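You operate a simulated robot arm through the tools that you are given. There is no shell and no other tool. Be economical: measure what you need, move in short steps, check, and stop when the job is done.

You run a simulated robot arm. Do the job below in one go: nothing can be reset, and whatever is moved stays where it is left.

## Task
Rinse the foam off the green valve under the tap, wipe it dry and put it in REJECT.
Fine: wipe it on the test block with the yellow cloth and lay the cloth back where it lay. Set down upright: what you pick out.

The check looks at the end state, three seconds after you hand in, the way a careful person would. Anything else that was tipped, shoved, dropped, spilled or broken makes it a failure. Flat cloth is picked up by pressing the open fingertips on it (5 to 10 N) and closing them slowly along it; thin cloth reads only 2 to 8 mm in the jaws.

## Robot
A 7-joint arm with a two-finger parallel gripper, fixed in place. Base frame: the origin is at the foot of the arm, x ahead of it, y to its left, z up; the work surface is at about z = 86. Readings come in cm, degrees, newtons and seconds.
With the tool pointing down near the work surface it reaches from about 24 to 68 cm from the base axis. Its first joint turns from -66.0 to 66.0 degrees. Payload 2.4 kg.
The tool frame sits at the grasp point between the pads (the TCP): z along the fingers, y along the line on which they close. The tips reach 3 cm beyond it. The gripper opens to 9.4 cm. The fingers are 2.8 cm wide and 1 cm thick; the gripper's body (5 by 9.6 cm) begins 5.5 cm behind the TCP.
Orientation is told as [roll, pitch, yaw] about the base's x, y, z axes, in that order, counted from this pose: with the fingers straight down and closing along the base's y, the tool's x points along the base's -x, its y along +y and its z along -z.

## Interface
- The arm moves only by the tool step_arm. Its argument "steps" is a list of rows, each an object of numbers (a shift or turn left out is 0, a gripper value left out holds the last): "rx", "ry", "rz": the turn, a rotation vector about the tool's x, y, z in degrees; "x", "y", "z": the shift along the tool's x, y, z in cm; "jaw": the gripper command, from -1 (shut) to 1 (fully open), values between in proportion. In form: [{"rx": .., "ry": .., "rz": .., "x": .., "y": .., "z": .., "jaw": ..}, ...]. A call has 1 to 12 rows; each row is the pose to reach, as a shift and turn from the pose commanded when the call began, along the tool's axes at that moment. Rows are played at 5 a second. More than 5 cm and 8.6 degrees between two rows, or a gripper value outside its range, and nothing of the call is played. A pose out of reach is approached as far as the arm can. The call stops where the force on the tool passes 70 N (or 10 N more than at its start, if that is more) or the arm is blocked; 0.2 s more then pass. The fingers move at their own pace (about 15.3 cm/s each) and stop on an object; they squeeze with about 44 N. The grip force told is the motor's: it shows also when the fingers shut on nothing. Time passes only in rows, and 0.2 s behind the last, so rows that repeat a pose let the fingers close. It gives the time, the measured TCP pose, the force on the tool (base axes), the opening and the grip force at its end, in the units of the frame above (readings bear some noise), with the torque about the TCP (base axes, N m) and any sound that the robot's microphone picked up.
- Cameras (640 x 400 px; columns grow to the right, rows downward): "scene" is fixed at [2.37, 45.7, 146.54]; the picture's right is [-0.88, -0.48, 0.00], its down [-0.16, 0.30, -0.94] and it looks along [0.45, -0.83, -0.34] (base axes); focal length 316 px, centre (320, 200). "wrist" rides on the gripper at [7.6, 1.4, -10.2] in the tool frame; the picture's right is [-0.18, 0.98, 0.00], its down [-0.75, -0.14, -0.64] and it looks along [-0.63, -0.12, 0.77] (tool axes); focal length 243 px, centre (320, 200). There is no depth. A picture from a camera that has moved, and an enlarged one, comes with that camera's place and axes in the base frame and with its lens.
- camera(camera): a new picture of that camera. No time passes.
- enlarge(camera, box): a new picture of the part [left, top, right, bottom] of that camera's present view, enlarged. No time passes.
- close_job(): hands the job in; it is judged then, once.

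Work in short steps. Places have to be worked out from the pictures, the camera data and where the tool is seen: move nearer, look again, correct. Check each grasp and each placing, and mend what went wrong. You have 120 turns and 64 pictures in all, those below and enlarged ones among them. Open the gripper and draw the arm clear of the work before you hand the job in, unless the task says otherwise; then end with one line.

The tools are called as a command line: name --argument value ..., lists and objects as JSON in quotes. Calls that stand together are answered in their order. step_arm: Moves the arm, as the interface text tells. Its arguments: {"type":"object","properties":{"steps":{"type":"array"}},"required":["steps"]} The other tools are called the same way: camera (camera) takes a picture; enlarge (camera, box) takes an enlarged picture of a part of a camera's view; close_job () hands the job in.

At the start:

```text
time_s: 0.0
ee_pos: [34.71, -3.19, 133.91]
tcp_rot: [0.1, 0.0, 0.0]
ft_force: [0.1, 0.1, 0.5]
ft_torque: [0.02, -0.01, -0.01]
opening: 9.41
finger_force: 0.1
```

scene: 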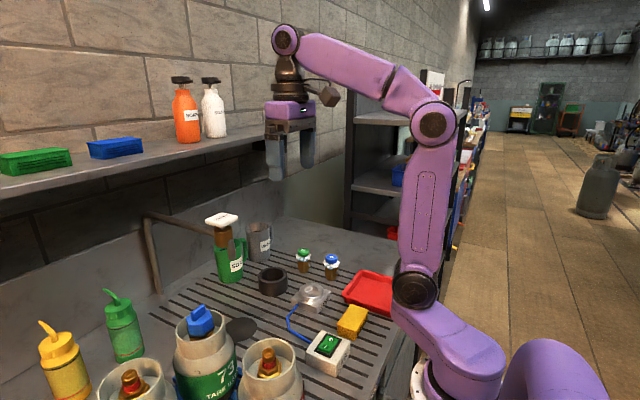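
wrist: 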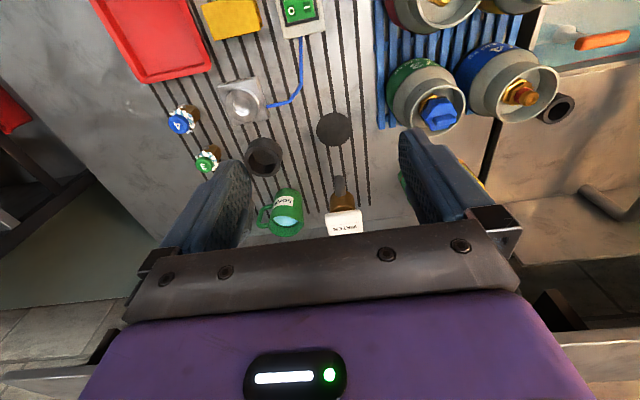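

I start by looking closer at the bench in the scene view.

enlarge --camera "scene" --box '[200, 200, 420, 400]'

enlarge --camera "wrist" --box '[80, 0, 400, 240]'

enlarge --camera "scene" --box '[0, 180, 300, 400]'

```text
2.00 times, centred on (310, 300) of scene
camera zoom: at [2.37, 45.7, 146.54], right [-0.88, -0.48, 0.0], down [-0.16, 0.3, -0.94], along [0.45, -0.83, -0.34], focal length 631 px, centre (340, 0)
```

zoom: 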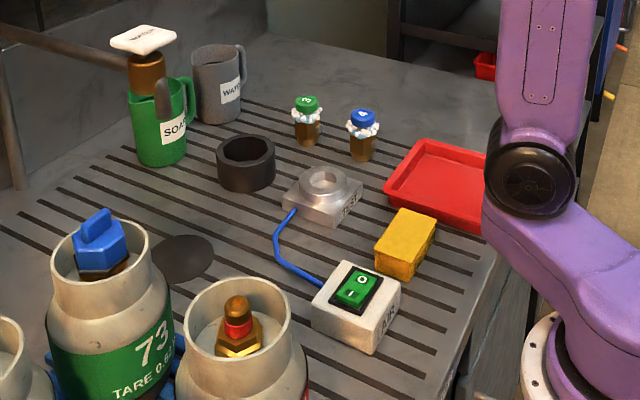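

```text
1.67 times, centred on (240, 120) of wrist
camera zoom: at [27.16, -1.68, 144.05], right [0.18, 0.98, 0.0], down [0.75, -0.14, 0.64], along [0.63, -0.12, -0.77], focal length 404 px, centre (453, 333)
```

zoom: 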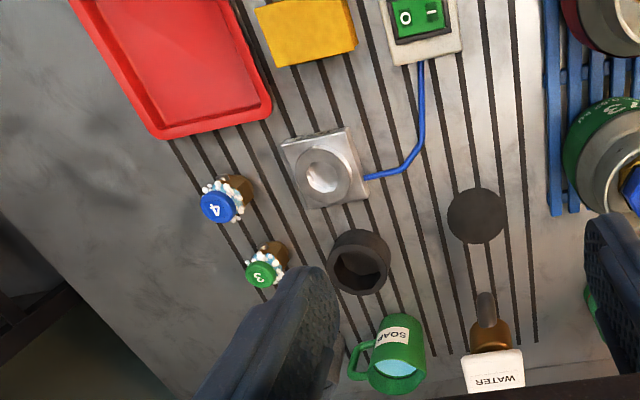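

```text
1.82 times, centred on (150, 290) of scene
camera zoom: at [2.37, 45.7, 146.54], right [-0.88, -0.48, 0.0], down [-0.16, 0.3, -0.94], along [0.45, -0.83, -0.34], focal length 574 px, centre (629, 36)
```

zoom: 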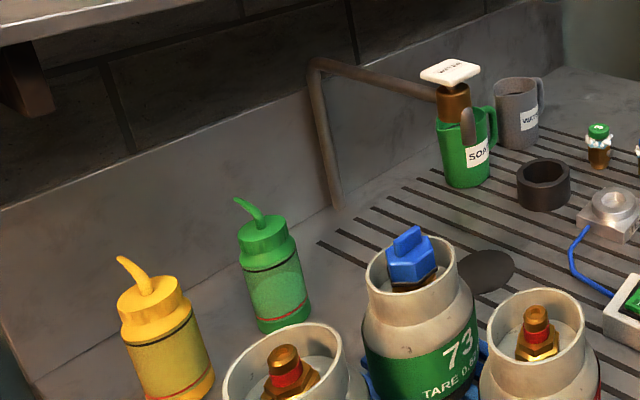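

The tap plate seems to be near (53,-2.5,118) above a drain, green valve near (53.5,-36), test block near (42,-22). I turn the tool to the right to look at the tray, sponge and valves.

step_arm --steps '[{"rz": 8, "x": 0.8, "y": -2}, {"rz": 16, "x": 1.6, "y": -4}, {"rz": 24, "x": 2.4, "y": -6}, {"rz": 32, "x": 3.2, "y": -8}, {"rz": 40, "x": 4, "y": -10}, {"rz": 48, "x": 4.8, "y": -12}]'

camera --camera "wrist"

camera --camera "scene"

```text
time_s: 1.4
ee_pos: [29.94, -15.29, 133.79]
tcp_rot: [-0.1, -0.1, -48.2]
ft_force: [0.9, -0.6, -0.4]
ft_torque: [0.01, 0.02, 0.01]
opening: 9.42
finger_force: 0.1
```

```text
58 pictures are left
camera wrist: at [26.0, -8.7, 144.04], right [0.86, 0.52, 0.0], down [0.4, -0.66, 0.64], along [0.33, -0.55, -0.77], focal length 243 px, centre (320, 200)
```

wrist: 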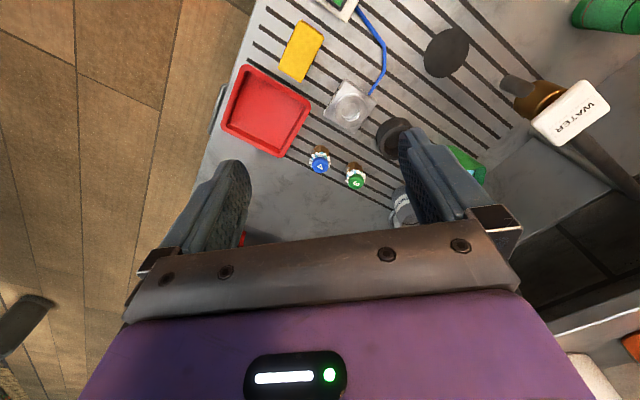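

```text
57 pictures are left
```

scene: 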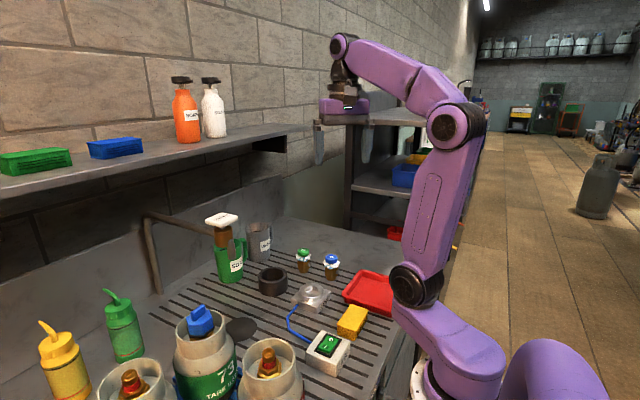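

The red tray and valves are visible; I enlarge for labels.

enlarge --camera "wrist" --box '[200, 0, 420, 200]'

enlarge --camera "wrist" --box '[420, 20, 640, 200]'

enlarge --camera "scene" --box '[280, 220, 420, 320]'

```text
2.00 times, centred on (310, 100) of wrist
camera zoom: at [26.0, -8.7, 144.04], right [0.86, 0.52, 0.0], down [0.4, -0.66, 0.64], along [0.33, -0.55, -0.77], focal length 485 px, centre (340, 400)
```

zoom: 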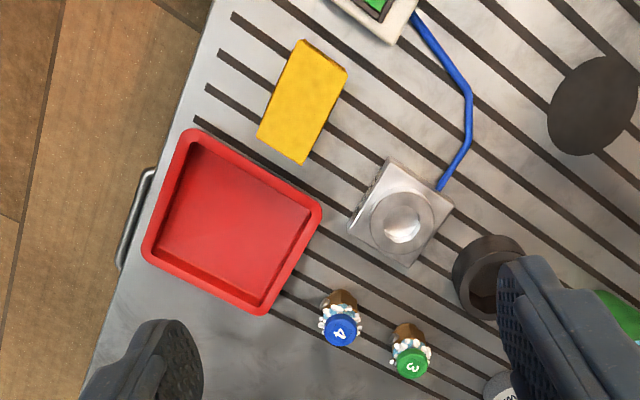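

```text
2.22 times, centred on (530, 110) of wrist
camera zoom: at [26.0, -8.7, 144.04], right [0.86, 0.52, 0.0], down [0.4, -0.66, 0.64], along [0.33, -0.55, -0.77], focal length 539 px, centre (-147, 400)
```

zoom: 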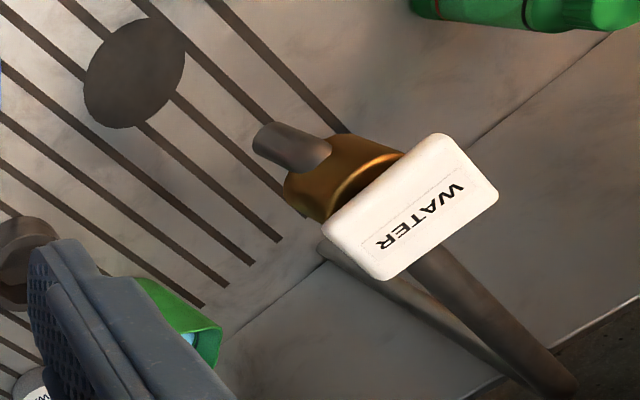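

```text
4.00 times, centred on (350, 270) of scene
camera zoom: at [2.37, 45.7, 146.54], right [-0.88, -0.48, 0.0], down [-0.16, 0.3, -0.94], along [0.45, -0.83, -0.34], focal length 1262 px, centre (200, -80)
```

zoom: 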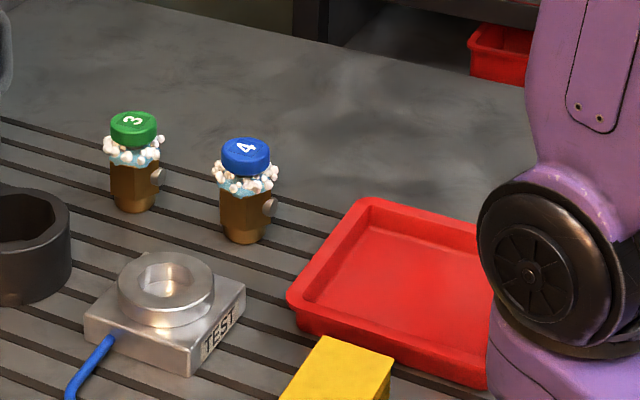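

The WATER plate sits at about (53,-3,118.6), the spout tip below it at about z 106, drain beneath. The tray (centre ~(26,-33)) still needs its label checked; I first go to the tap with closed fingers to see how it works.

step_arm --steps '[{"rz": -8, "x": 0, "y": 3.1, "z": 0, "jaw": -1}, {"rz": -16, "x": -0.1, "y": 6.2}, {"rz": -24, "x": -0.1, "y": 9.3}, {"rz": -32, "x": -0.2, "y": 12.4}, {"rz": -40, "x": -0.2, "y": 15.5}, {"rz": -48, "x": -0.2, "y": 18.6, "z": 1}]'

camera --camera "wrist"

```text
time_s: 2.8
ee_pos: [43.98, -3.2, 132.85]
tcp_rot: [-0.1, -0.1, 0.1]
ft_force: [0.0, 0.1, -0.2]
ft_torque: [-0.01, 0.0, -0.01]
opening: 0.0
finger_force: 32.9
```

```text
53 pictures are left
camera wrist: at [36.46, -1.71, 143.16], right [0.18, 0.98, 0.0], down [0.75, -0.14, 0.64], along [0.63, -0.12, -0.77], focal length 243 px, centre (320, 200)
```

wrist: 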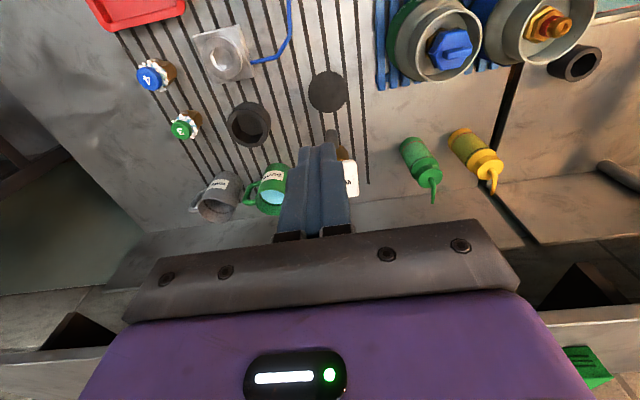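

Plate lies straight ahead at x≈53, y≈-3. I move above it and lower to just over it.

step_arm --steps '[{"x": -4.5}, {"x": -9, "z": 2}, {"x": -9.0, "z": 6}, {"x": -9.0, "z": 8.5}]'

camera --camera "scene"

```text
time_s: 3.8
ee_pos: [52.83, -2.78, 124.19]
tcp_rot: [0.0, 0.0, 0.1]
ft_force: [-0.1, -0.4, 0.6]
ft_torque: [0.01, 0.01, -0.01]
opening: 0.0
finger_force: 32.6
out of reach, approached as far as the arm can: row 2
```

```text
52 pictures are left
```

scene: 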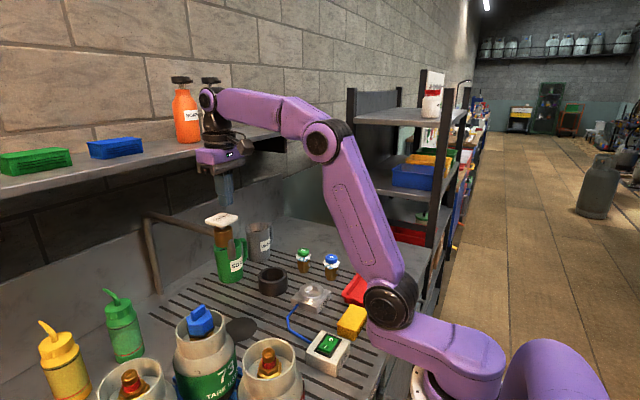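

Fingertips are about 2–3 cm above the plate. I press down gently in small steps.

step_arm --steps '[{"z": 1}, {"z": 2}, {"z": 2.5}, {"z": 3}, {"z": 3.4}]'

enlarge --camera "scene" --box '[150, 160, 310, 360]'

```text
time_s: 5.0
ee_pos: [52.84, -2.96, 120.77]
tcp_rot: [0.0, -0.1, -0.1]
ft_force: [-0.3, -0.3, 1.7]
ft_torque: [-0.01, -0.01, 0.04]
opening: 0.0
finger_force: 32.6
```

```text
2.00 times, centred on (230, 260) of scene
camera zoom: at [2.37, 45.7, 146.54], right [-0.88, -0.48, 0.0], down [-0.16, 0.3, -0.94], along [0.45, -0.83, -0.34], focal length 631 px, centre (500, 80)
```

zoom: 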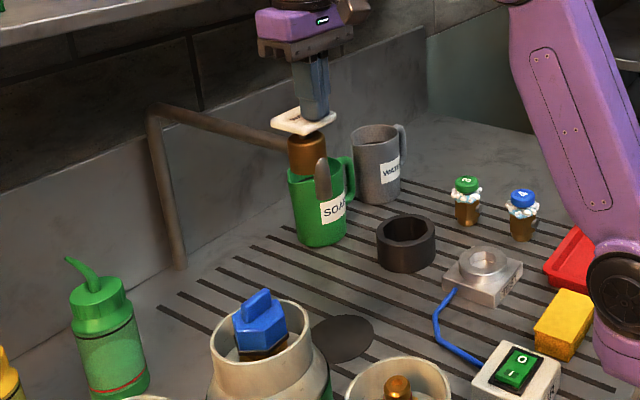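

Light contact at about z 118 for the tips. I press a bit further.

step_arm --steps '[{"z": 0.3}, {"z": 0.6}, {"z": 0.9}, {"z": 1.2}]'

enlarge --camera "scene" --box '[150, 160, 310, 360]'

```text
time_s: 6.0
ee_pos: [52.98, -2.86, 119.82]
tcp_rot: [0.0, -0.1, 0.0]
ft_force: [1.2, -1.7, 6.3]
ft_torque: [0.0, 0.01, 0.05]
opening: 0.0
finger_force: 33.3
heard: click
```

```text
2.00 times, centred on (230, 260) of scene
camera zoom: at [2.37, 45.7, 146.54], right [-0.88, -0.48, 0.0], down [-0.16, 0.3, -0.94], along [0.45, -0.83, -0.34], focal length 631 px, centre (500, 80)
```

zoom: 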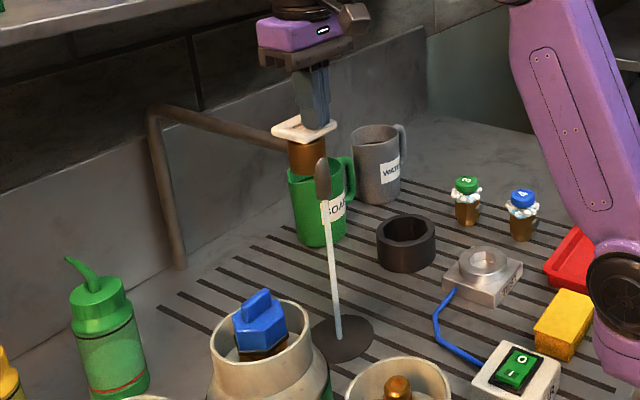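

Click heard, water runs, at about (53.3,-3.1), spout tip z≈107. I lift off and see whether it keeps running.

step_arm --steps '[{"z": -1.5}, {"z": -4}, {"z": -4}, {"z": -4}]'

enlarge --camera "scene" --box '[150, 160, 310, 360]'

```text
time_s: 7.0
ee_pos: [52.83, -2.82, 123.58]
tcp_rot: [0.1, 0.0, 0.0]
ft_force: [-0.5, -0.8, 0.1]
ft_torque: [0.03, 0.01, 0.0]
opening: 0.0
finger_force: 32.8
```

```text
2.00 times, centred on (230, 260) of scene
camera zoom: at [2.37, 45.7, 146.54], right [-0.88, -0.48, 0.0], down [-0.16, 0.3, -0.94], along [0.45, -0.83, -0.34], focal length 631 px, centre (500, 80)
```

zoom: 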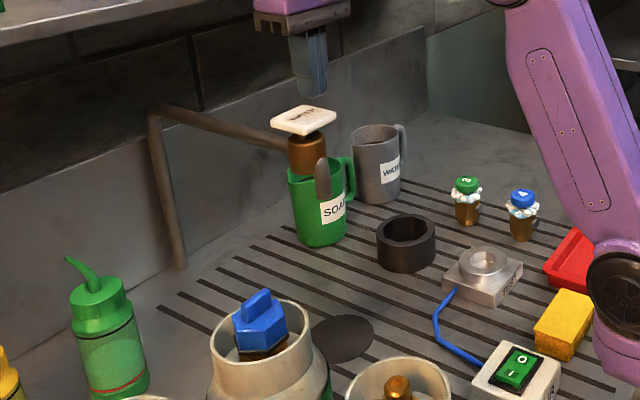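

The tap runs only while pressed, so the valve must stand on the drain under the spout while I press. I'll grasp it with a tool tilted about 35° so the gripper clears the spout. First I go back, turn toward the green valve and look.

step_arm --steps '[{"x": 2.1, "y": -3.5, "rz": 5.5, "jaw": 1}, {"x": 4.3, "y": -7, "rz": 11}, {"x": 6.4, "y": -10.6, "rz": 16.5}, {"x": 8.5, "y": -14.2, "rz": 22, "z": 0.5}, {"x": 10.7, "y": -17.7, "rz": 27.5, "z": 3}, {"x": 12.8, "y": -21.2, "rz": 33, "z": 6}]'

camera --camera "wrist"

```text
refused: row 6 steps farther than a row can; nothing moved
```

```text
48 pictures are left
camera wrist: at [45.33, -1.38, 133.87], right [0.18, 0.98, 0.0], down [0.75, -0.14, 0.64], along [0.63, -0.12, -0.77], focal length 243 px, centre (320, 200)
```

wrist: 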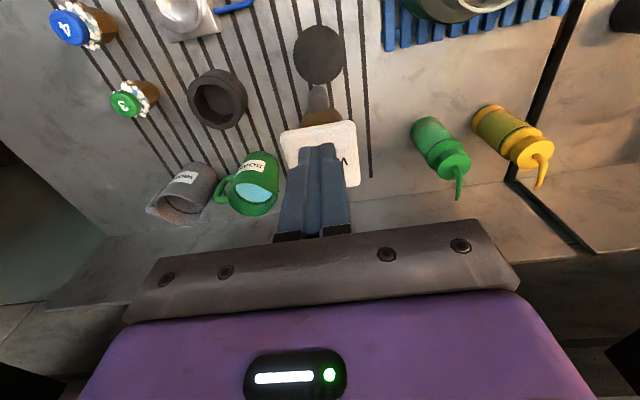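

A row was too long; I split it more finely.

step_arm --steps '[{"x": 2.1, "y": -3.5, "rz": 5.5, "jaw": 1}, {"x": 4.3, "y": -7, "rz": 11}, {"x": 6.4, "y": -10.6, "rz": 16.5}, {"x": 8.5, "y": -14.2, "rz": 22, "z": 0.5}, {"x": 10.7, "y": -17.7, "rz": 27.5, "z": 2}, {"x": 12.8, "y": -21.2, "rz": 33, "z": 4}]'

camera --camera "wrist"

```text
time_s: 8.4
ee_pos: [40.08, -23.78, 119.74]
tcp_rot: [0.0, 0.0, -33.0]
ft_force: [1.0, -1.2, -0.6]
ft_torque: [-0.01, -0.02, 0.03]
opening: 9.4
finger_force: 0.1
```

```text
47 pictures are left
camera wrist: at [34.53, -18.51, 130.04], right [0.69, 0.72, 0.0], down [0.55, -0.53, 0.64], along [0.46, -0.44, -0.77], focal length 243 px, centre (320, 200)
```

wrist: 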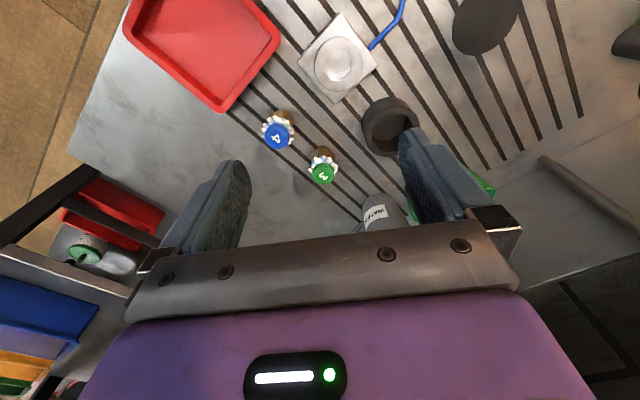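

Green valve top at ≈(52.5,-35,93). I tilt 35° forward and move to a pre-grasp position, with jaws narrowed to ~6.5 cm.

step_arm --steps '[{"x": -1.9, "y": -0.4, "z": 3.3, "ry": -5.8, "jaw": 0.38}, {"x": -3.7, "y": -0.9, "z": 6.6, "ry": -11.7}, {"x": -5.6, "y": -1.3, "z": 9.9, "ry": -17.5}, {"x": -7.4, "y": -1.7, "z": 13.2, "ry": -23.3}, {"x": -9.3, "y": -2.2, "z": 16.4, "ry": -29.2}, {"x": -11.1, "y": -2.6, "z": 19.6, "ry": -35}]'

camera --camera "wrist"

enlarge --camera "scene" --box '[240, 160, 420, 320]'

```text
time_s: 9.8
ee_pos: [47.57, -32.47, 100.03]
tcp_rot: [0.0, -35.0, -32.9]
ft_force: [-0.3, 0.1, 0.3]
ft_torque: [0.0, -0.02, 0.02]
opening: 6.48
finger_force: 0.0
```

```text
46 pictures are left
camera wrist: at [38.42, -24.67, 104.03], right [0.66, 0.74, 0.1], down [0.13, -0.25, 0.96], along [0.74, -0.62, -0.27], focal length 243 px, centre (320, 200)
```

wrist: 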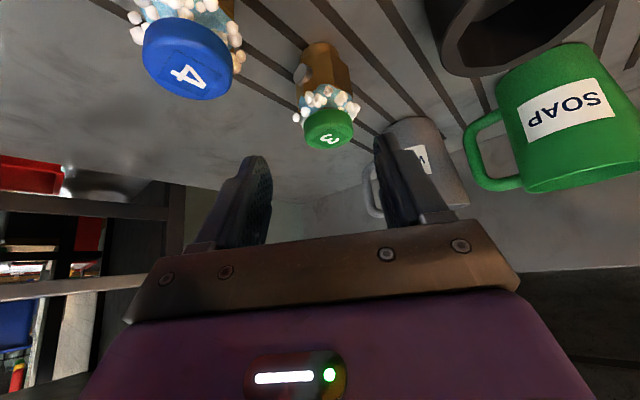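

```text
2.50 times, centred on (330, 240) of scene
camera zoom: at [2.37, 45.7, 146.54], right [-0.88, -0.48, 0.0], down [-0.16, 0.3, -0.94], along [0.45, -0.83, -0.34], focal length 789 px, centre (295, 100)
```

zoom: 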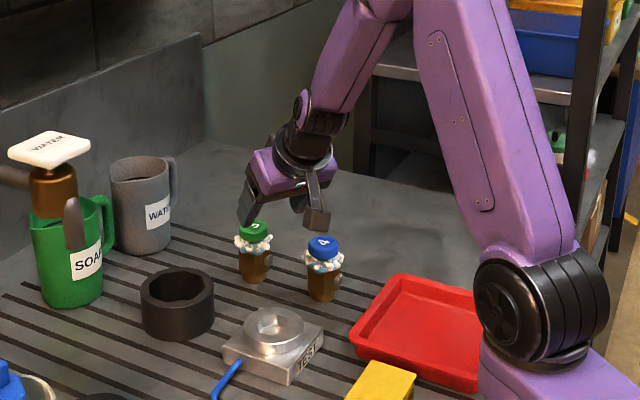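

Enlarging to see the knob orientation on the green valve before approaching.

enlarge --camera "wrist" --box '[260, 20, 400, 160]'

step_arm --steps '[{"x": 1.0, "y": 0.4, "z": 1.5}, {"x": 1.85, "y": 0.7, "z": 3.4}]'

camera --camera "wrist"

```text
2.86 times, centred on (330, 90) of wrist
camera zoom: at [38.42, -24.67, 104.03], right [0.66, 0.74, 0.1], down [0.13, -0.25, 0.96], along [0.74, -0.62, -0.27], focal length 693 px, centre (291, 514)
```

zoom: 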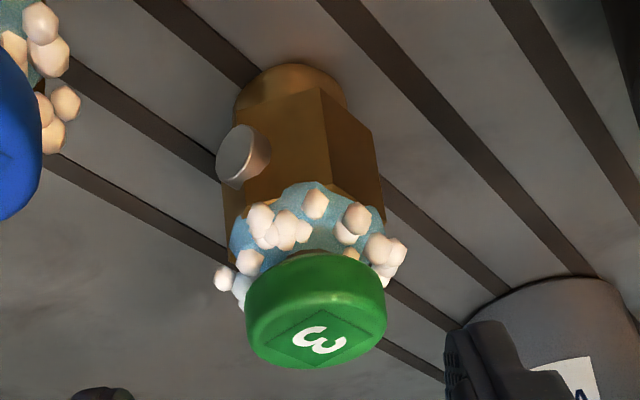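

```text
time_s: 10.4
ee_pos: [48.43, -32.14, 96.22]
tcp_rot: [0.1, -35.0, -33.0]
ft_force: [0.2, 0.3, 0.9]
ft_torque: [0.02, 0.02, 0.04]
opening: 6.47
finger_force: 0.0
```

```text
43 pictures are left
camera wrist: at [39.15, -24.36, 100.31], right [0.66, 0.74, 0.11], down [0.13, -0.25, 0.96], along [0.74, -0.62, -0.27], focal length 243 px, centre (320, 200)
```

wrist: 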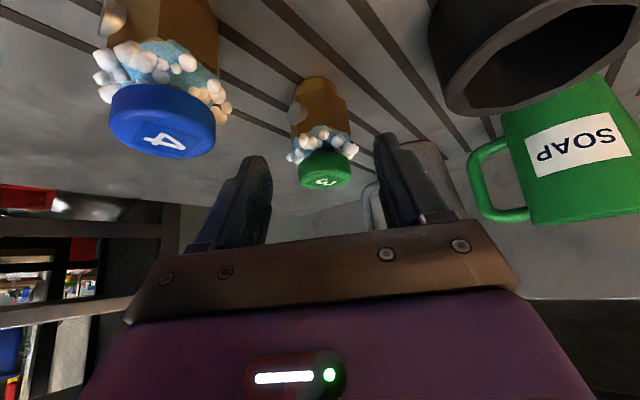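

The body is square with faces along base x/y and the knob facing -x. I turn the yaw to about -15° (camera still clear of valve 4), so the pads nearly align with the ±y faces.

step_arm --steps '[{"rx": -3.4, "rz": -4.9, "y": -0.5}, {"rx": -6.9, "rz": -9.8, "y": -1.1}, {"rx": -10.3, "rz": -14.7, "x": -0.1, "y": -1.6, "z": 0.15}]'

camera --camera "wrist"

```text
time_s: 11.2
ee_pos: [48.17, -33.49, 96.5]
tcp_rot: [0.4, -35.7, -18.6]
ft_force: [-0.4, 0.2, -0.5]
ft_torque: [-0.01, -0.03, 0.01]
opening: 6.52
finger_force: 0.1
out of reach, approached as far as the arm can: row 2
```

```text
42 pictures are left
camera wrist: at [37.06, -28.34, 100.26], right [0.45, 0.89, 0.11], down [0.18, -0.21, 0.96], along [0.87, -0.41, -0.25], focal length 243 px, centre (320, 200)
```

wrist: 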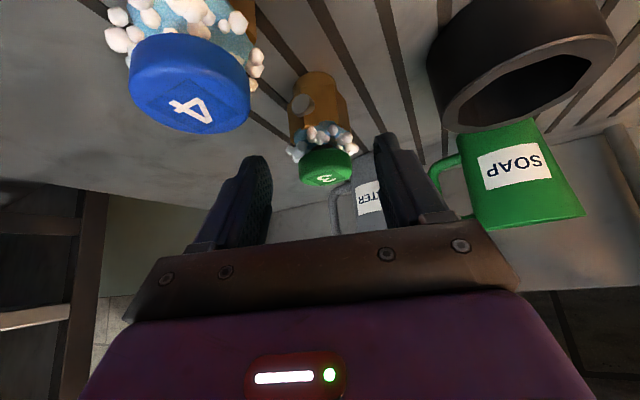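

Reach limited the yaw to -18.6°, which is fine. The valve is laterally centred; I advance half-way along the tool axis and check.

step_arm --steps '[{"z": 2, "x": 0.1}, {"z": 4, "x": 0.3}]'

enlarge --camera "wrist" --box '[200, 60, 420, 260]'

```text
time_s: 11.8
ee_pos: [49.87, -33.99, 92.94]
tcp_rot: [0.1, -35.1, -15.2]
ft_force: [0.7, -1.0, -0.2]
ft_torque: [-0.02, 0.0, -0.02]
opening: 6.49
finger_force: 0.0
```

```text
2.00 times, centred on (310, 160) of wrist
camera zoom: at [38.65, -29.42, 96.9], right [0.4, 0.91, 0.11], down [0.2, -0.2, 0.96], along [0.89, -0.36, -0.27], focal length 485 px, centre (340, 280)
```

zoom: 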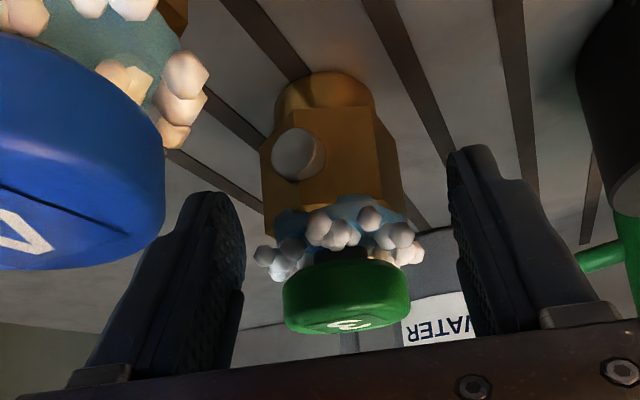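

Yaw is now the commanded -15° and the valve is centred between the fingers. I finish the approach without closing.

step_arm --steps '[{"z": 1.5}, {"z": 3.0}, {"z": 4.1, "x": -0.1}]'

enlarge --camera "wrist" --box '[200, 60, 420, 260]'

enlarge --camera "scene" --box '[240, 200, 380, 320]'

```text
time_s: 12.6
ee_pos: [52.25, -34.53, 89.52]
tcp_rot: [0.0, -35.0, -15.1]
ft_force: [-0.8, -0.8, 0.6]
ft_torque: [0.01, -0.01, -0.03]
opening: 6.51
finger_force: 0.1
```

```text
2.00 times, centred on (310, 160) of wrist
camera zoom: at [41.09, -29.91, 93.45], right [0.4, 0.91, 0.11], down [0.2, -0.2, 0.96], along [0.89, -0.36, -0.27], focal length 485 px, centre (340, 280)
```

zoom: 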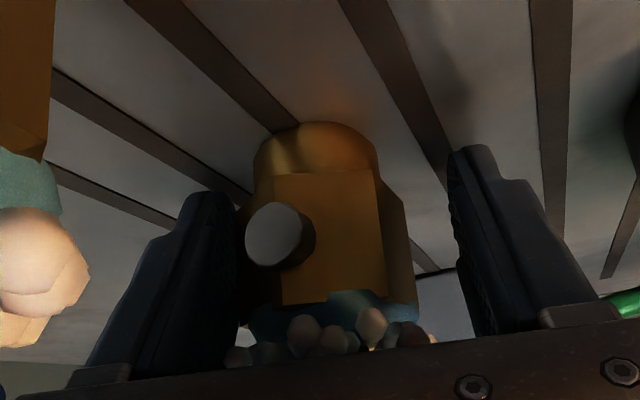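

```text
3.33 times, centred on (310, 260) of scene
camera zoom: at [2.37, 45.7, 146.54], right [-0.88, -0.48, 0.0], down [-0.16, 0.3, -0.94], along [0.45, -0.83, -0.34], focal length 1052 px, centre (353, 0)
```

zoom: 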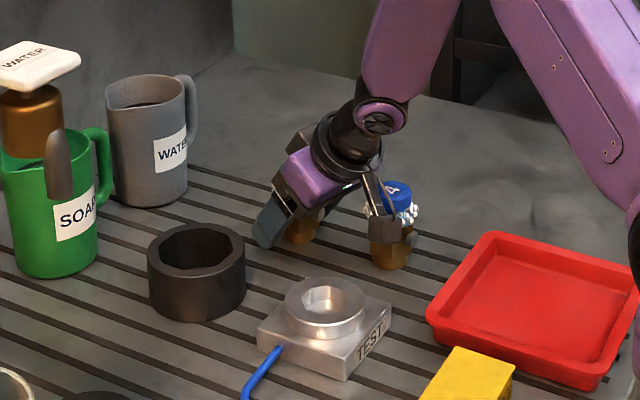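

Valve sits between the pads. I close slowly so it self-aligns without being knocked.

step_arm --steps '[{"jaw": 0.2}, {"jaw": 0.05}, {"jaw": -0.1}, {"jaw": -0.2}, {"jaw": -0.3}, {"jaw": -0.4}, {"jaw": -0.5}, {"jaw": -0.7}, {"jaw": -1}, {"jaw": -1}]'

enlarge --camera "wrist" --box '[200, 60, 420, 260]'

```text
time_s: 14.8
ee_pos: [52.29, -34.45, 89.46]
tcp_rot: [0.0, -35.0, -15.1]
ft_force: [-2.6, -0.2, 4.3]
ft_torque: [0.15, 0.05, 0.04]
opening: 4.2
finger_force: 44.2
```

```text
2.00 times, centred on (310, 160) of wrist
camera zoom: at [41.08, -29.89, 93.46], right [0.4, 0.91, 0.11], down [0.2, -0.2, 0.96], along [0.89, -0.36, -0.27], focal length 485 px, centre (340, 280)
```

zoom: 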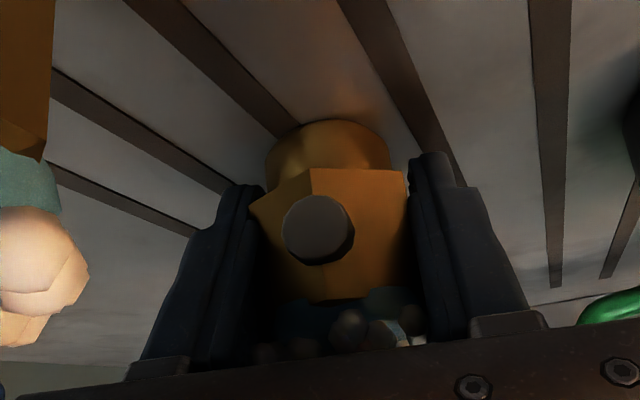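

Gripped at 4.2 cm opening, with ~44 N. I lift 4 cm straight up and check.

step_arm --steps '[{"x": -0.57, "z": -0.82}, {"x": -1.15, "z": -1.64}, {"x": -2.3, "z": -3.28}]'

camera --camera "wrist"

enlarge --camera "scene" --box '[240, 200, 380, 320]'

```text
time_s: 15.6
ee_pos: [52.34, -34.48, 93.51]
tcp_rot: [0.0, -35.0, -15.1]
ft_force: [0.3, 0.3, -2.4]
ft_torque: [0.0, 0.02, -0.01]
opening: 4.21
finger_force: 44.1
```

```text
37 pictures are left
camera wrist: at [40.99, -29.97, 97.56], right [0.4, 0.91, 0.11], down [0.2, -0.2, 0.96], along [0.89, -0.36, -0.27], focal length 243 px, centre (320, 200)
```

wrist: 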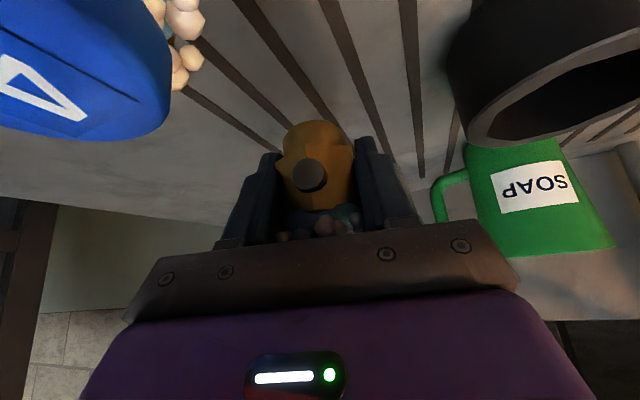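

```text
3.33 times, centred on (310, 260) of scene
camera zoom: at [2.38, 45.69, 146.54], right [-0.88, -0.48, 0.0], down [-0.16, 0.3, -0.94], along [0.45, -0.83, -0.34], focal length 1052 px, centre (353, 0)
```

zoom: 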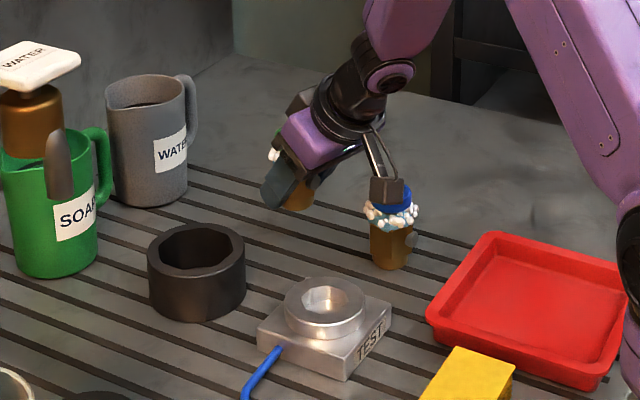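

Valve held firmly. I raise it and pull it back toward the base, clear of everything.

step_arm --steps '[{"x": -2.3, "z": -3.28}, {"x": -4.6, "z": -6.55}, {"x": -6.3, "z": -9.0}, {"x": -3.0, "z": -11.3}, {"x": 0.25, "z": -13.6}]'

```text
time_s: 16.8
ee_pos: [44.31, -32.23, 104.6]
tcp_rot: [0.1, -34.9, -15.1]
ft_force: [0.3, 0.8, -2.8]
ft_torque: [0.05, 0.05, -0.02]
opening: 4.2
finger_force: 44.1
```

Now sideways to in front of the drain, turning yaw to 0.

step_arm --steps '[{"x": 1.36, "y": 3.93, "z": -0.5, "rx": -1.24, "rz": -1.77}, {"x": 2.72, "y": 7.86, "z": -1.0, "rx": -2.48, "rz": -3.53}, {"x": 4.08, "y": 11.8, "z": -1.5, "rx": -3.72, "rz": -5.3}, {"x": 5.43, "y": 15.7, "z": -2.0, "rx": -4.95, "rz": -7.07}, {"x": 6.8, "y": 19.6, "z": -2.5, "rx": -6.2, "rz": -8.84}, {"x": 8.15, "y": 23.6, "z": -3.0, "rx": -7.43, "rz": -10.6}, {"x": 9.51, "y": 27.5, "z": -3.49, "rx": -8.67, "rz": -12.37}]'

camera --camera "wrist"

camera --camera "scene"

```text
time_s: 18.4
ee_pos: [42.05, -3.23, 102.08]
tcp_rot: [0.0, -34.9, 0.0]
ft_force: [-0.5, -0.7, -2.5]
ft_torque: [-0.02, 0.05, -0.02]
opening: 4.21
finger_force: 44.0
```

```text
35 pictures are left
camera wrist: at [29.99, -1.76, 106.07], right [0.15, 0.98, 0.11], down [0.25, -0.14, 0.96], along [0.96, -0.12, -0.27], focal length 243 px, centre (320, 200)
```

wrist: 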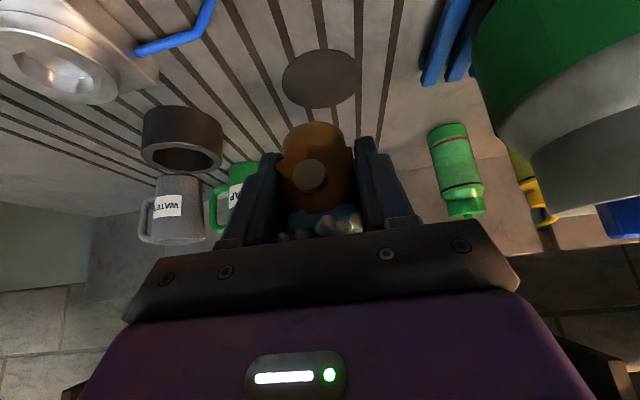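

```text
34 pictures are left
```

scene: 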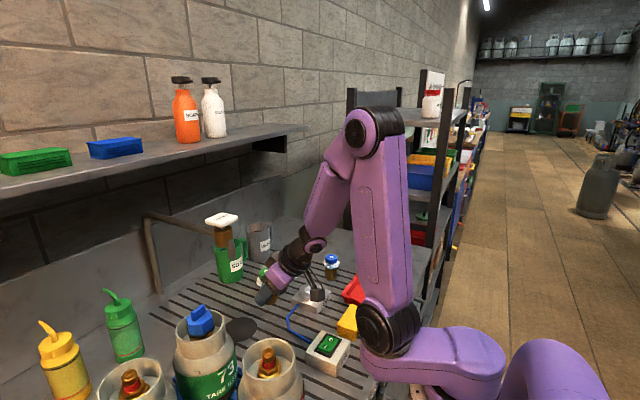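

Drain centre at about (52.3,-3.3) and the stream at ≈(53,-3.2); I bring the valve in diagonally under the spout, stopping 1.5 cm above the surface.

step_arm --steps '[{"x": 0, "z": 4.3}, {"x": -0.1, "z": 8.6}, {"x": -0.7, "z": 12.1}, {"x": -1.7, "z": 14.7}]'

enlarge --camera "scene" --box '[170, 190, 330, 350]'

```text
time_s: 19.4
ee_pos: [51.99, -3.22, 90.67]
tcp_rot: [0.0, -35.0, 0.0]
ft_force: [-0.8, 0.9, -3.9]
ft_torque: [-0.01, 0.01, 0.0]
opening: 4.21
finger_force: 43.8
```

```text
2.50 times, centred on (250, 270) of scene
camera zoom: at [2.37, 45.7, 146.54], right [-0.88, -0.48, 0.0], down [-0.16, 0.3, -0.94], along [0.45, -0.83, -0.34], focal length 789 px, centre (495, 25)
```

zoom: 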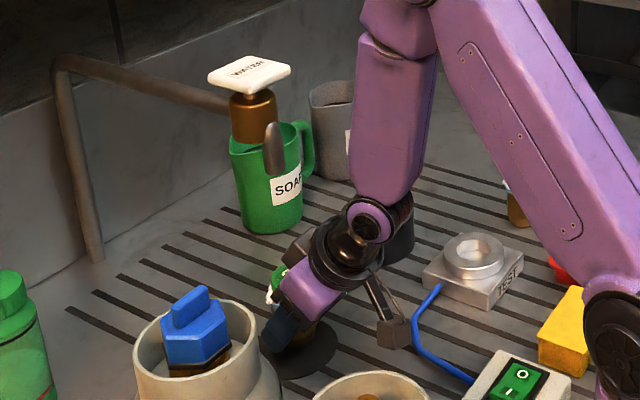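

The valve lies on the stream's line. I lower slowly until contact.

step_arm --steps '[{"x": 0.29, "z": 0.41}, {"x": 0.46, "z": 0.66}, {"x": 0.57, "z": 0.82}, {"x": 0.66, "z": 0.94}]'

```text
time_s: 20.4
ee_pos: [52.2, -3.47, 89.67]
tcp_rot: [0.0, -35.0, 0.1]
ft_force: [-0.1, -0.1, -3.5]
ft_torque: [0.0, 0.0, 0.0]
opening: 4.2
finger_force: 44.2
```

No contact yet; a little further.

step_arm --steps '[{"x": 0.06, "z": 0.08}, {"x": 0.12, "z": 0.16}, {"x": 0.17, "z": 0.25}]'

```text
time_s: 21.2
ee_pos: [52.27, -3.4, 89.47]
tcp_rot: [0.0, -35.1, 0.0]
ft_force: [-2.8, 0.6, 6.8]
ft_torque: [0.15, 0.09, 0.08]
opening: 4.22
finger_force: 44.5
```

Contact (about 10 N change). I open slowly and back out along the tool axis.

step_arm --steps '[{"jaw": -0.1}, {"jaw": 0.1}, {"jaw": 0.38}, {"jaw": 0.38}, {"z": -3}, {"z": -7}, {"z": -11}]'

camera --camera "wrist"

enlarge --camera "scene" --box '[170, 190, 330, 350]'

```text
time_s: 22.8
ee_pos: [45.64, -3.27, 98.26]
tcp_rot: [0.0, -35.0, 0.1]
ft_force: [0.6, 0.4, 0.1]
ft_torque: [-0.01, -0.04, 0.0]
opening: 6.47
finger_force: 0.1
```

```text
32 pictures are left
camera wrist: at [33.55, -1.8, 102.22], right [0.15, 0.98, 0.11], down [0.25, -0.14, 0.96], along [0.96, -0.12, -0.27], focal length 243 px, centre (320, 200)
```

wrist: 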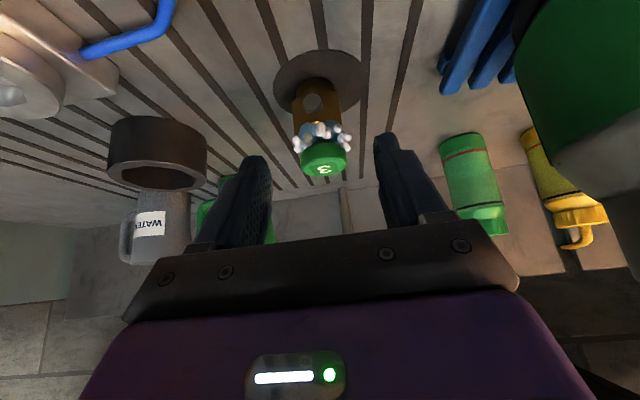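

```text
2.50 times, centred on (250, 270) of scene
camera zoom: at [2.37, 45.7, 146.54], right [-0.88, -0.48, 0.0], down [-0.16, 0.3, -0.94], along [0.45, -0.83, -0.34], focal length 789 px, centre (495, 25)
```

zoom: 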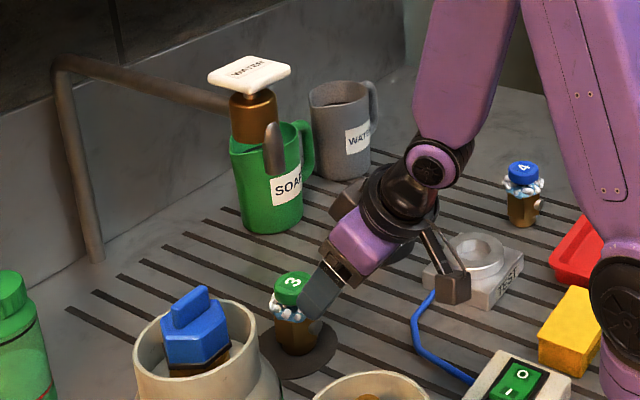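

Valve stands upright on the drain. I draw back, rise, untilt and close the fingers to go press the plate.

step_arm --steps '[{"x": 0.74, "z": -4.18}, {"x": -1.03, "z": -8.44, "ry": 7, "jaw": -1}, {"x": -3.61, "z": -12.12, "ry": 14}, {"x": -6.19, "z": -15.8, "ry": 21}, {"x": -8.77, "z": -19.5, "ry": 28}, {"x": -11.36, "z": -23.2, "ry": 35}]'

```text
time_s: 24.2
ee_pos: [39.34, -4.41, 120.7]
tcp_rot: [11.8, -10.9, -2.4]
ft_force: [2.6, 0.3, -0.5]
ft_torque: [0.01, 0.27, 0.08]
opening: 0.0
finger_force: 33.3
out of reach, approached as far as the arm can: row 2, 3, 4, 5, 6
```

The arm has not fully reached the pose; I hold and see if it settles.

step_arm --steps '[{"x": 0}, {"x": 0}, {"x": 0}]'

```text
time_s: 25.0
ee_pos: [39.53, -3.61, 120.69]
tcp_rot: [12.3, -10.7, -0.9]
ft_force: [-0.2, 0.1, 0.0]
ft_torque: [-0.05, 0.01, -0.04]
opening: 0.0
finger_force: 32.9
```

I command a small rise to find out which pose the controller holds.

step_arm --steps '[{"z": -2}, {"z": -4}, {"z": -4}]'

```text
time_s: 25.8
ee_pos: [39.23, -4.41, 124.55]
tcp_rot: [12.4, -10.6, -1.0]
ft_force: [0.2, 0.0, -0.2]
ft_torque: [-0.02, 0.0, 0.0]
opening: 0.02
finger_force: 33.2
```

The commanded pose equals the actual one, so I correct the orientation by the residual rotations.

step_arm --steps '[{"rx": 4.1, "ry": 3.5, "rz": -0.3}, {"rx": 8.2, "ry": 7, "rz": -0.6}, {"rx": 12.3, "ry": 10.6, "rz": -1}, {"rx": 12.3, "ry": 10.6, "rz": -1}]'

```text
time_s: 26.8
ee_pos: [39.48, -4.51, 124.58]
tcp_rot: [12.7, -10.0, -0.4]
ft_force: [0.0, 0.0, -0.8]
ft_torque: [0.03, -0.01, -0.03]
opening: 0.02
finger_force: 32.9
out of reach, approached as far as the arm can: row 1, 2, 3, 4
```

It sticks, likely at a joint limit for this place. I move up and forward toward where a vertical tool was reachable before, then rotate.

step_arm --steps '[{"z": -3, "x": -1}, {"z": -6, "x": -2.5}, {"z": -8, "x": -5}, {"z": -8, "x": -5, "rx": 4.1, "ry": 3.5}, {"z": -8, "x": -5, "rx": 8.2, "ry": 7}, {"z": -8, "x": -5, "rx": 12.3, "ry": 10.6}]'

camera --camera "scene"

```text
time_s: 28.2
ee_pos: [43.21, -6.2, 132.88]
tcp_rot: [12.2, -8.0, -0.1]
ft_force: [0.3, 0.4, -0.7]
ft_torque: [0.0, -0.03, 0.02]
opening: 0.01
finger_force: 33.0
out of reach, approached as far as the arm can: row 4, 5, 6
```

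```text
30 pictures are left
```

scene: 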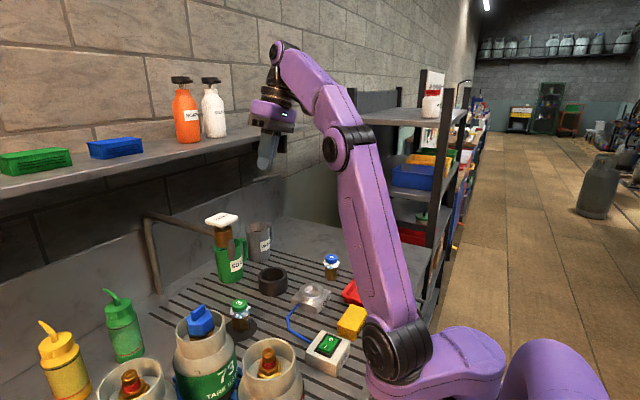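

The arm is limited in straightening, but I can press the plate with this slight tilt. I move the closed fingertips above the plate.

step_arm --steps '[{"x": -2, "y": 0.1, "z": 2}, {"x": -4, "y": 0.3, "z": 4.5}, {"x": -6, "y": 0.4, "z": 7.2}, {"x": -7.9, "y": 0.5, "z": 9.9}]'

camera --camera "wrist"

```text
time_s: 29.2
ee_pos: [52.35, -3.35, 124.37]
tcp_rot: [12.4, -8.0, -0.1]
ft_force: [0.0, -0.3, 0.0]
ft_torque: [-0.03, 0.04, 0.0]
opening: 0.01
finger_force: 33.1
```

```text
29 pictures are left
camera wrist: at [43.46, -4.15, 133.56], right [0.15, 0.96, 0.23], down [0.66, -0.28, 0.7], along [0.73, 0.05, -0.68], focal length 243 px, centre (320, 200)
```

wrist: 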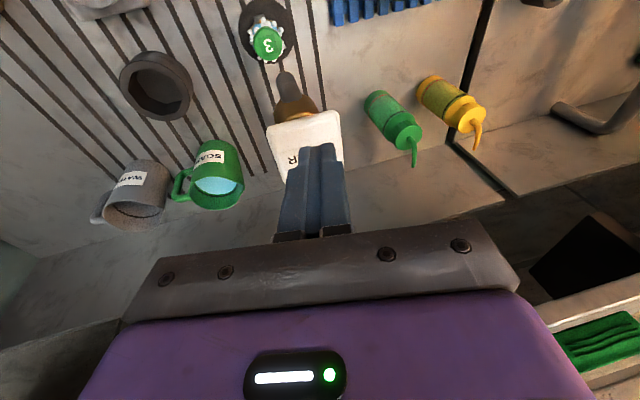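

Tips are over the plate. I press down about 4.6 cm to the click depth and hold for a second or two.

step_arm --steps '[{"x": 0.28, "y": -0.42, "z": 1.93}, {"x": 0.44, "y": -0.67, "z": 3.1}, {"x": 0.53, "y": -0.8, "z": 3.7}, {"x": 0.58, "y": -0.88, "z": 4.06}, {"x": 0.63, "y": -0.95, "z": 4.4}, {"x": 0.65, "y": -0.98, "z": 4.55}, {"x": 0.65, "y": -0.98, "z": 4.55}, {"x": 0.65, "y": -0.98, "z": 4.55}, {"x": 0.65, "y": -0.98, "z": 4.55}]'

enlarge --camera "scene" --box '[170, 190, 330, 350]'

```text
time_s: 31.2
ee_pos: [53.26, -3.87, 120.1]
tcp_rot: [12.6, -8.0, 0.0]
ft_force: [-0.3, 2.8, 4.1]
ft_torque: [0.08, 0.02, -0.02]
opening: 0.0
finger_force: 33.3
out of reach, approached as far as the arm can: row 2, 3, 4, 5, 6, 7, 8, 9
heard: click
```

```text
2.50 times, centred on (250, 270) of scene
camera zoom: at [2.36, 45.71, 146.54], right [-0.88, -0.48, 0.0], down [-0.16, 0.3, -0.94], along [0.45, -0.83, -0.34], focal length 789 px, centre (495, 25)
```

zoom: 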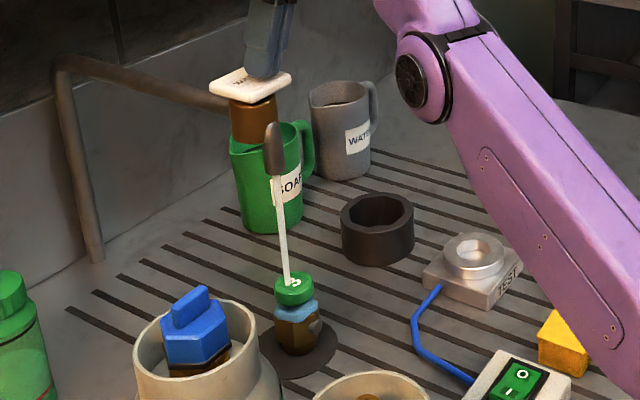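

The stream hits the cap and the foam bits are gone; a bluish ring remains. I keep rinsing two more seconds.

step_arm --steps '[{"x": 0}, {"x": 0}, {"x": 0}, {"x": 0}, {"x": 0}, {"x": 0}, {"x": 0}, {"x": 0}, {"x": 0}, {"x": 0}, {"x": 0}, {"x": 0}]'

enlarge --camera "scene" --box '[200, 270, 280, 350]'

```text
time_s: 33.8
ee_pos: [53.44, -3.75, 120.19]
tcp_rot: [12.4, -7.9, 0.0]
ft_force: [-0.5, -1.3, 4.4]
ft_torque: [-0.03, 0.02, -0.03]
opening: 0.0
finger_force: 33.2
```

```text
5.00 times, centred on (240, 310) of scene
camera zoom: at [2.36, 45.7, 146.54], right [-0.88, -0.48, 0.0], down [-0.16, 0.3, -0.94], along [0.45, -0.83, -0.34], focal length 1577 px, centre (720, -350)
```

zoom: 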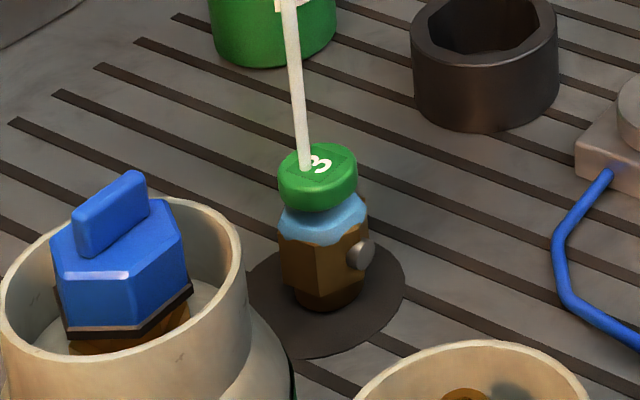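

A glossy film remains (wet), no foam bits. I rinse a bit more, then release and lift off.

step_arm --steps '[{"x": 0}, {"x": 0}, {"x": 0}, {"x": 0}, {"x": 0}, {"x": 0}, {"x": 0}, {"x": -0.3, "y": 0.4, "z": -2}, {"x": -0.5, "y": 0.8, "z": -4}, {"x": 3, "y": 0.8, "z": -6}, {"x": 6.5, "y": 0.8, "z": -7}]'

enlarge --camera "scene" --box '[180, 190, 340, 350]'

```text
time_s: 36.2
ee_pos: [45.94, -4.45, 126.61]
tcp_rot: [13.1, -8.4, 0.0]
ft_force: [-0.2, 0.3, 0.5]
ft_torque: [0.02, -0.02, -0.04]
opening: 0.0
finger_force: 32.7
out of reach, approached as far as the arm can: row 11
```

```text
2.50 times, centred on (260, 270) of scene
camera zoom: at [2.37, 45.7, 146.54], right [-0.88, -0.48, 0.0], down [-0.16, 0.3, -0.94], along [0.45, -0.83, -0.34], focal length 789 px, centre (470, 25)
```

zoom: 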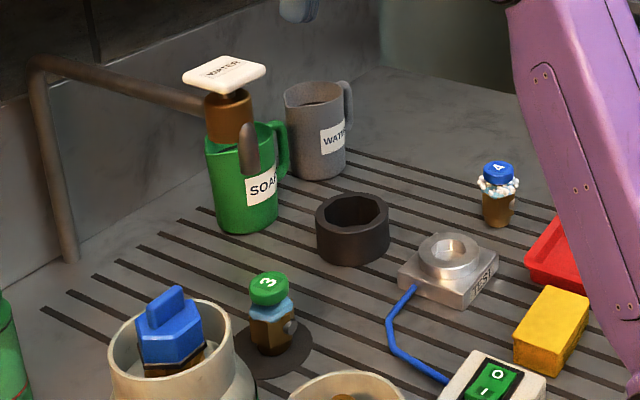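

Water is off and the valve stands rinsed. Now I tilt the tool forward again (back from the tap) to regrasp it.

step_arm --steps '[{"x": 1.5, "ry": -7}, {"x": 3, "ry": -14, "rx": 3}, {"x": 4, "ry": -21, "rx": 7, "jaw": 0.38}, {"x": 4, "ry": -27, "rx": 13}, {"x": 4, "ry": -27, "rx": 13}]'

```text
time_s: 37.4
ee_pos: [42.09, -4.52, 125.9]
tcp_rot: [0.2, -34.8, -3.2]
ft_force: [0.9, 0.2, -0.4]
ft_torque: [0.01, 0.02, -0.05]
opening: 6.47
finger_force: 0.0
```

Tilt restored. I descend to in front of the valve.

step_arm --steps '[{"x": 2.3, "z": 3.28, "y": 0.2, "rx": -1.84, "rz": -2.62}, {"x": 4.6, "z": 6.55, "y": 0.4, "rx": -1.84, "rz": -2.62}, {"x": 6.9, "z": 9.83, "y": 0.6, "rx": -1.84, "rz": -2.62}, {"x": 9.2, "z": 13.1, "y": 0.8, "rx": -1.84, "rz": -2.62}, {"x": 11.5, "z": 16.4, "y": 1.0, "rx": -1.84, "rz": -2.62}, {"x": 13.8, "z": 19.7, "y": 1.2, "rx": -1.84, "rz": -2.62}]'

camera --camera "wrist"

```text
time_s: 38.8
ee_pos: [42.32, -3.27, 101.81]
tcp_rot: [0.1, -34.6, 0.1]
ft_force: [0.6, 0.0, 0.4]
ft_torque: [-0.02, 0.03, 0.0]
opening: 6.48
finger_force: 0.1
```

```text
25 pictures are left
camera wrist: at [30.19, -1.86, 105.95], right [0.15, 0.98, 0.11], down [0.26, -0.14, 0.96], along [0.95, -0.11, -0.28], focal length 243 px, centre (320, 200)
```

wrist: 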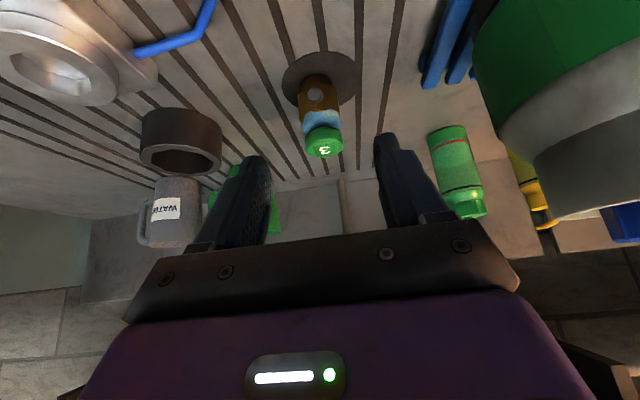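

I approach along the tool axis to a higher grip (TCP z ≈ 91) on the valve and close slowly.

step_arm --steps '[{"x": -1.0, "z": 3.5, "y": -0.1}, {"x": -1.8, "z": 7.5, "y": -0.1}, {"x": -1.8, "z": 11, "y": -0.1}, {"x": -1.8, "z": 14.3, "y": -0.1}, {"x": -1.8, "z": 14.3, "y": -0.1, "jaw": 0.1}, {"x": -1.8, "z": 14.3, "y": -0.1, "jaw": -0.1}, {"x": -1.8, "z": 14.3, "y": -0.1, "jaw": -0.3}, {"x": -1.8, "z": 14.3, "y": -0.1, "jaw": -0.6}, {"x": -1.8, "z": 14.3, "y": -0.1, "jaw": -1}, {"x": -1.8, "z": 14.3, "y": -0.1, "jaw": -1}]'

enlarge --camera "wrist" --box '[200, 60, 420, 260]'

```text
time_s: 41.0
ee_pos: [51.6, -3.57, 91.35]
tcp_rot: [0.1, -34.7, 0.1]
ft_force: [0.1, 0.0, 0.5]
ft_torque: [-0.02, 0.02, 0.01]
opening: 3.75
finger_force: 44.0
```

```text
2.00 times, centred on (310, 160) of wrist
camera zoom: at [39.67, -2.19, 95.34], right [0.15, 0.98, 0.11], down [0.25, -0.14, 0.96], along [0.96, -0.12, -0.27], focal length 485 px, centre (340, 280)
```

zoom: 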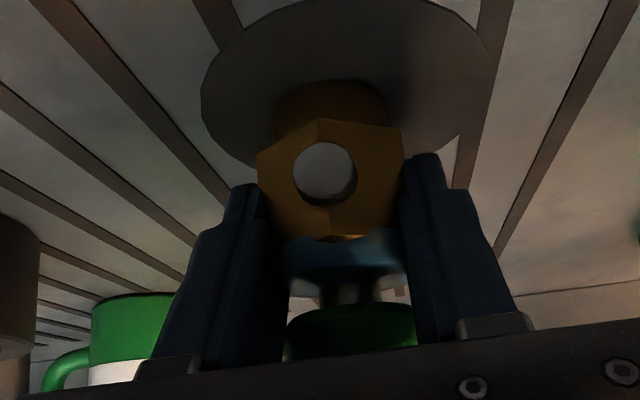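

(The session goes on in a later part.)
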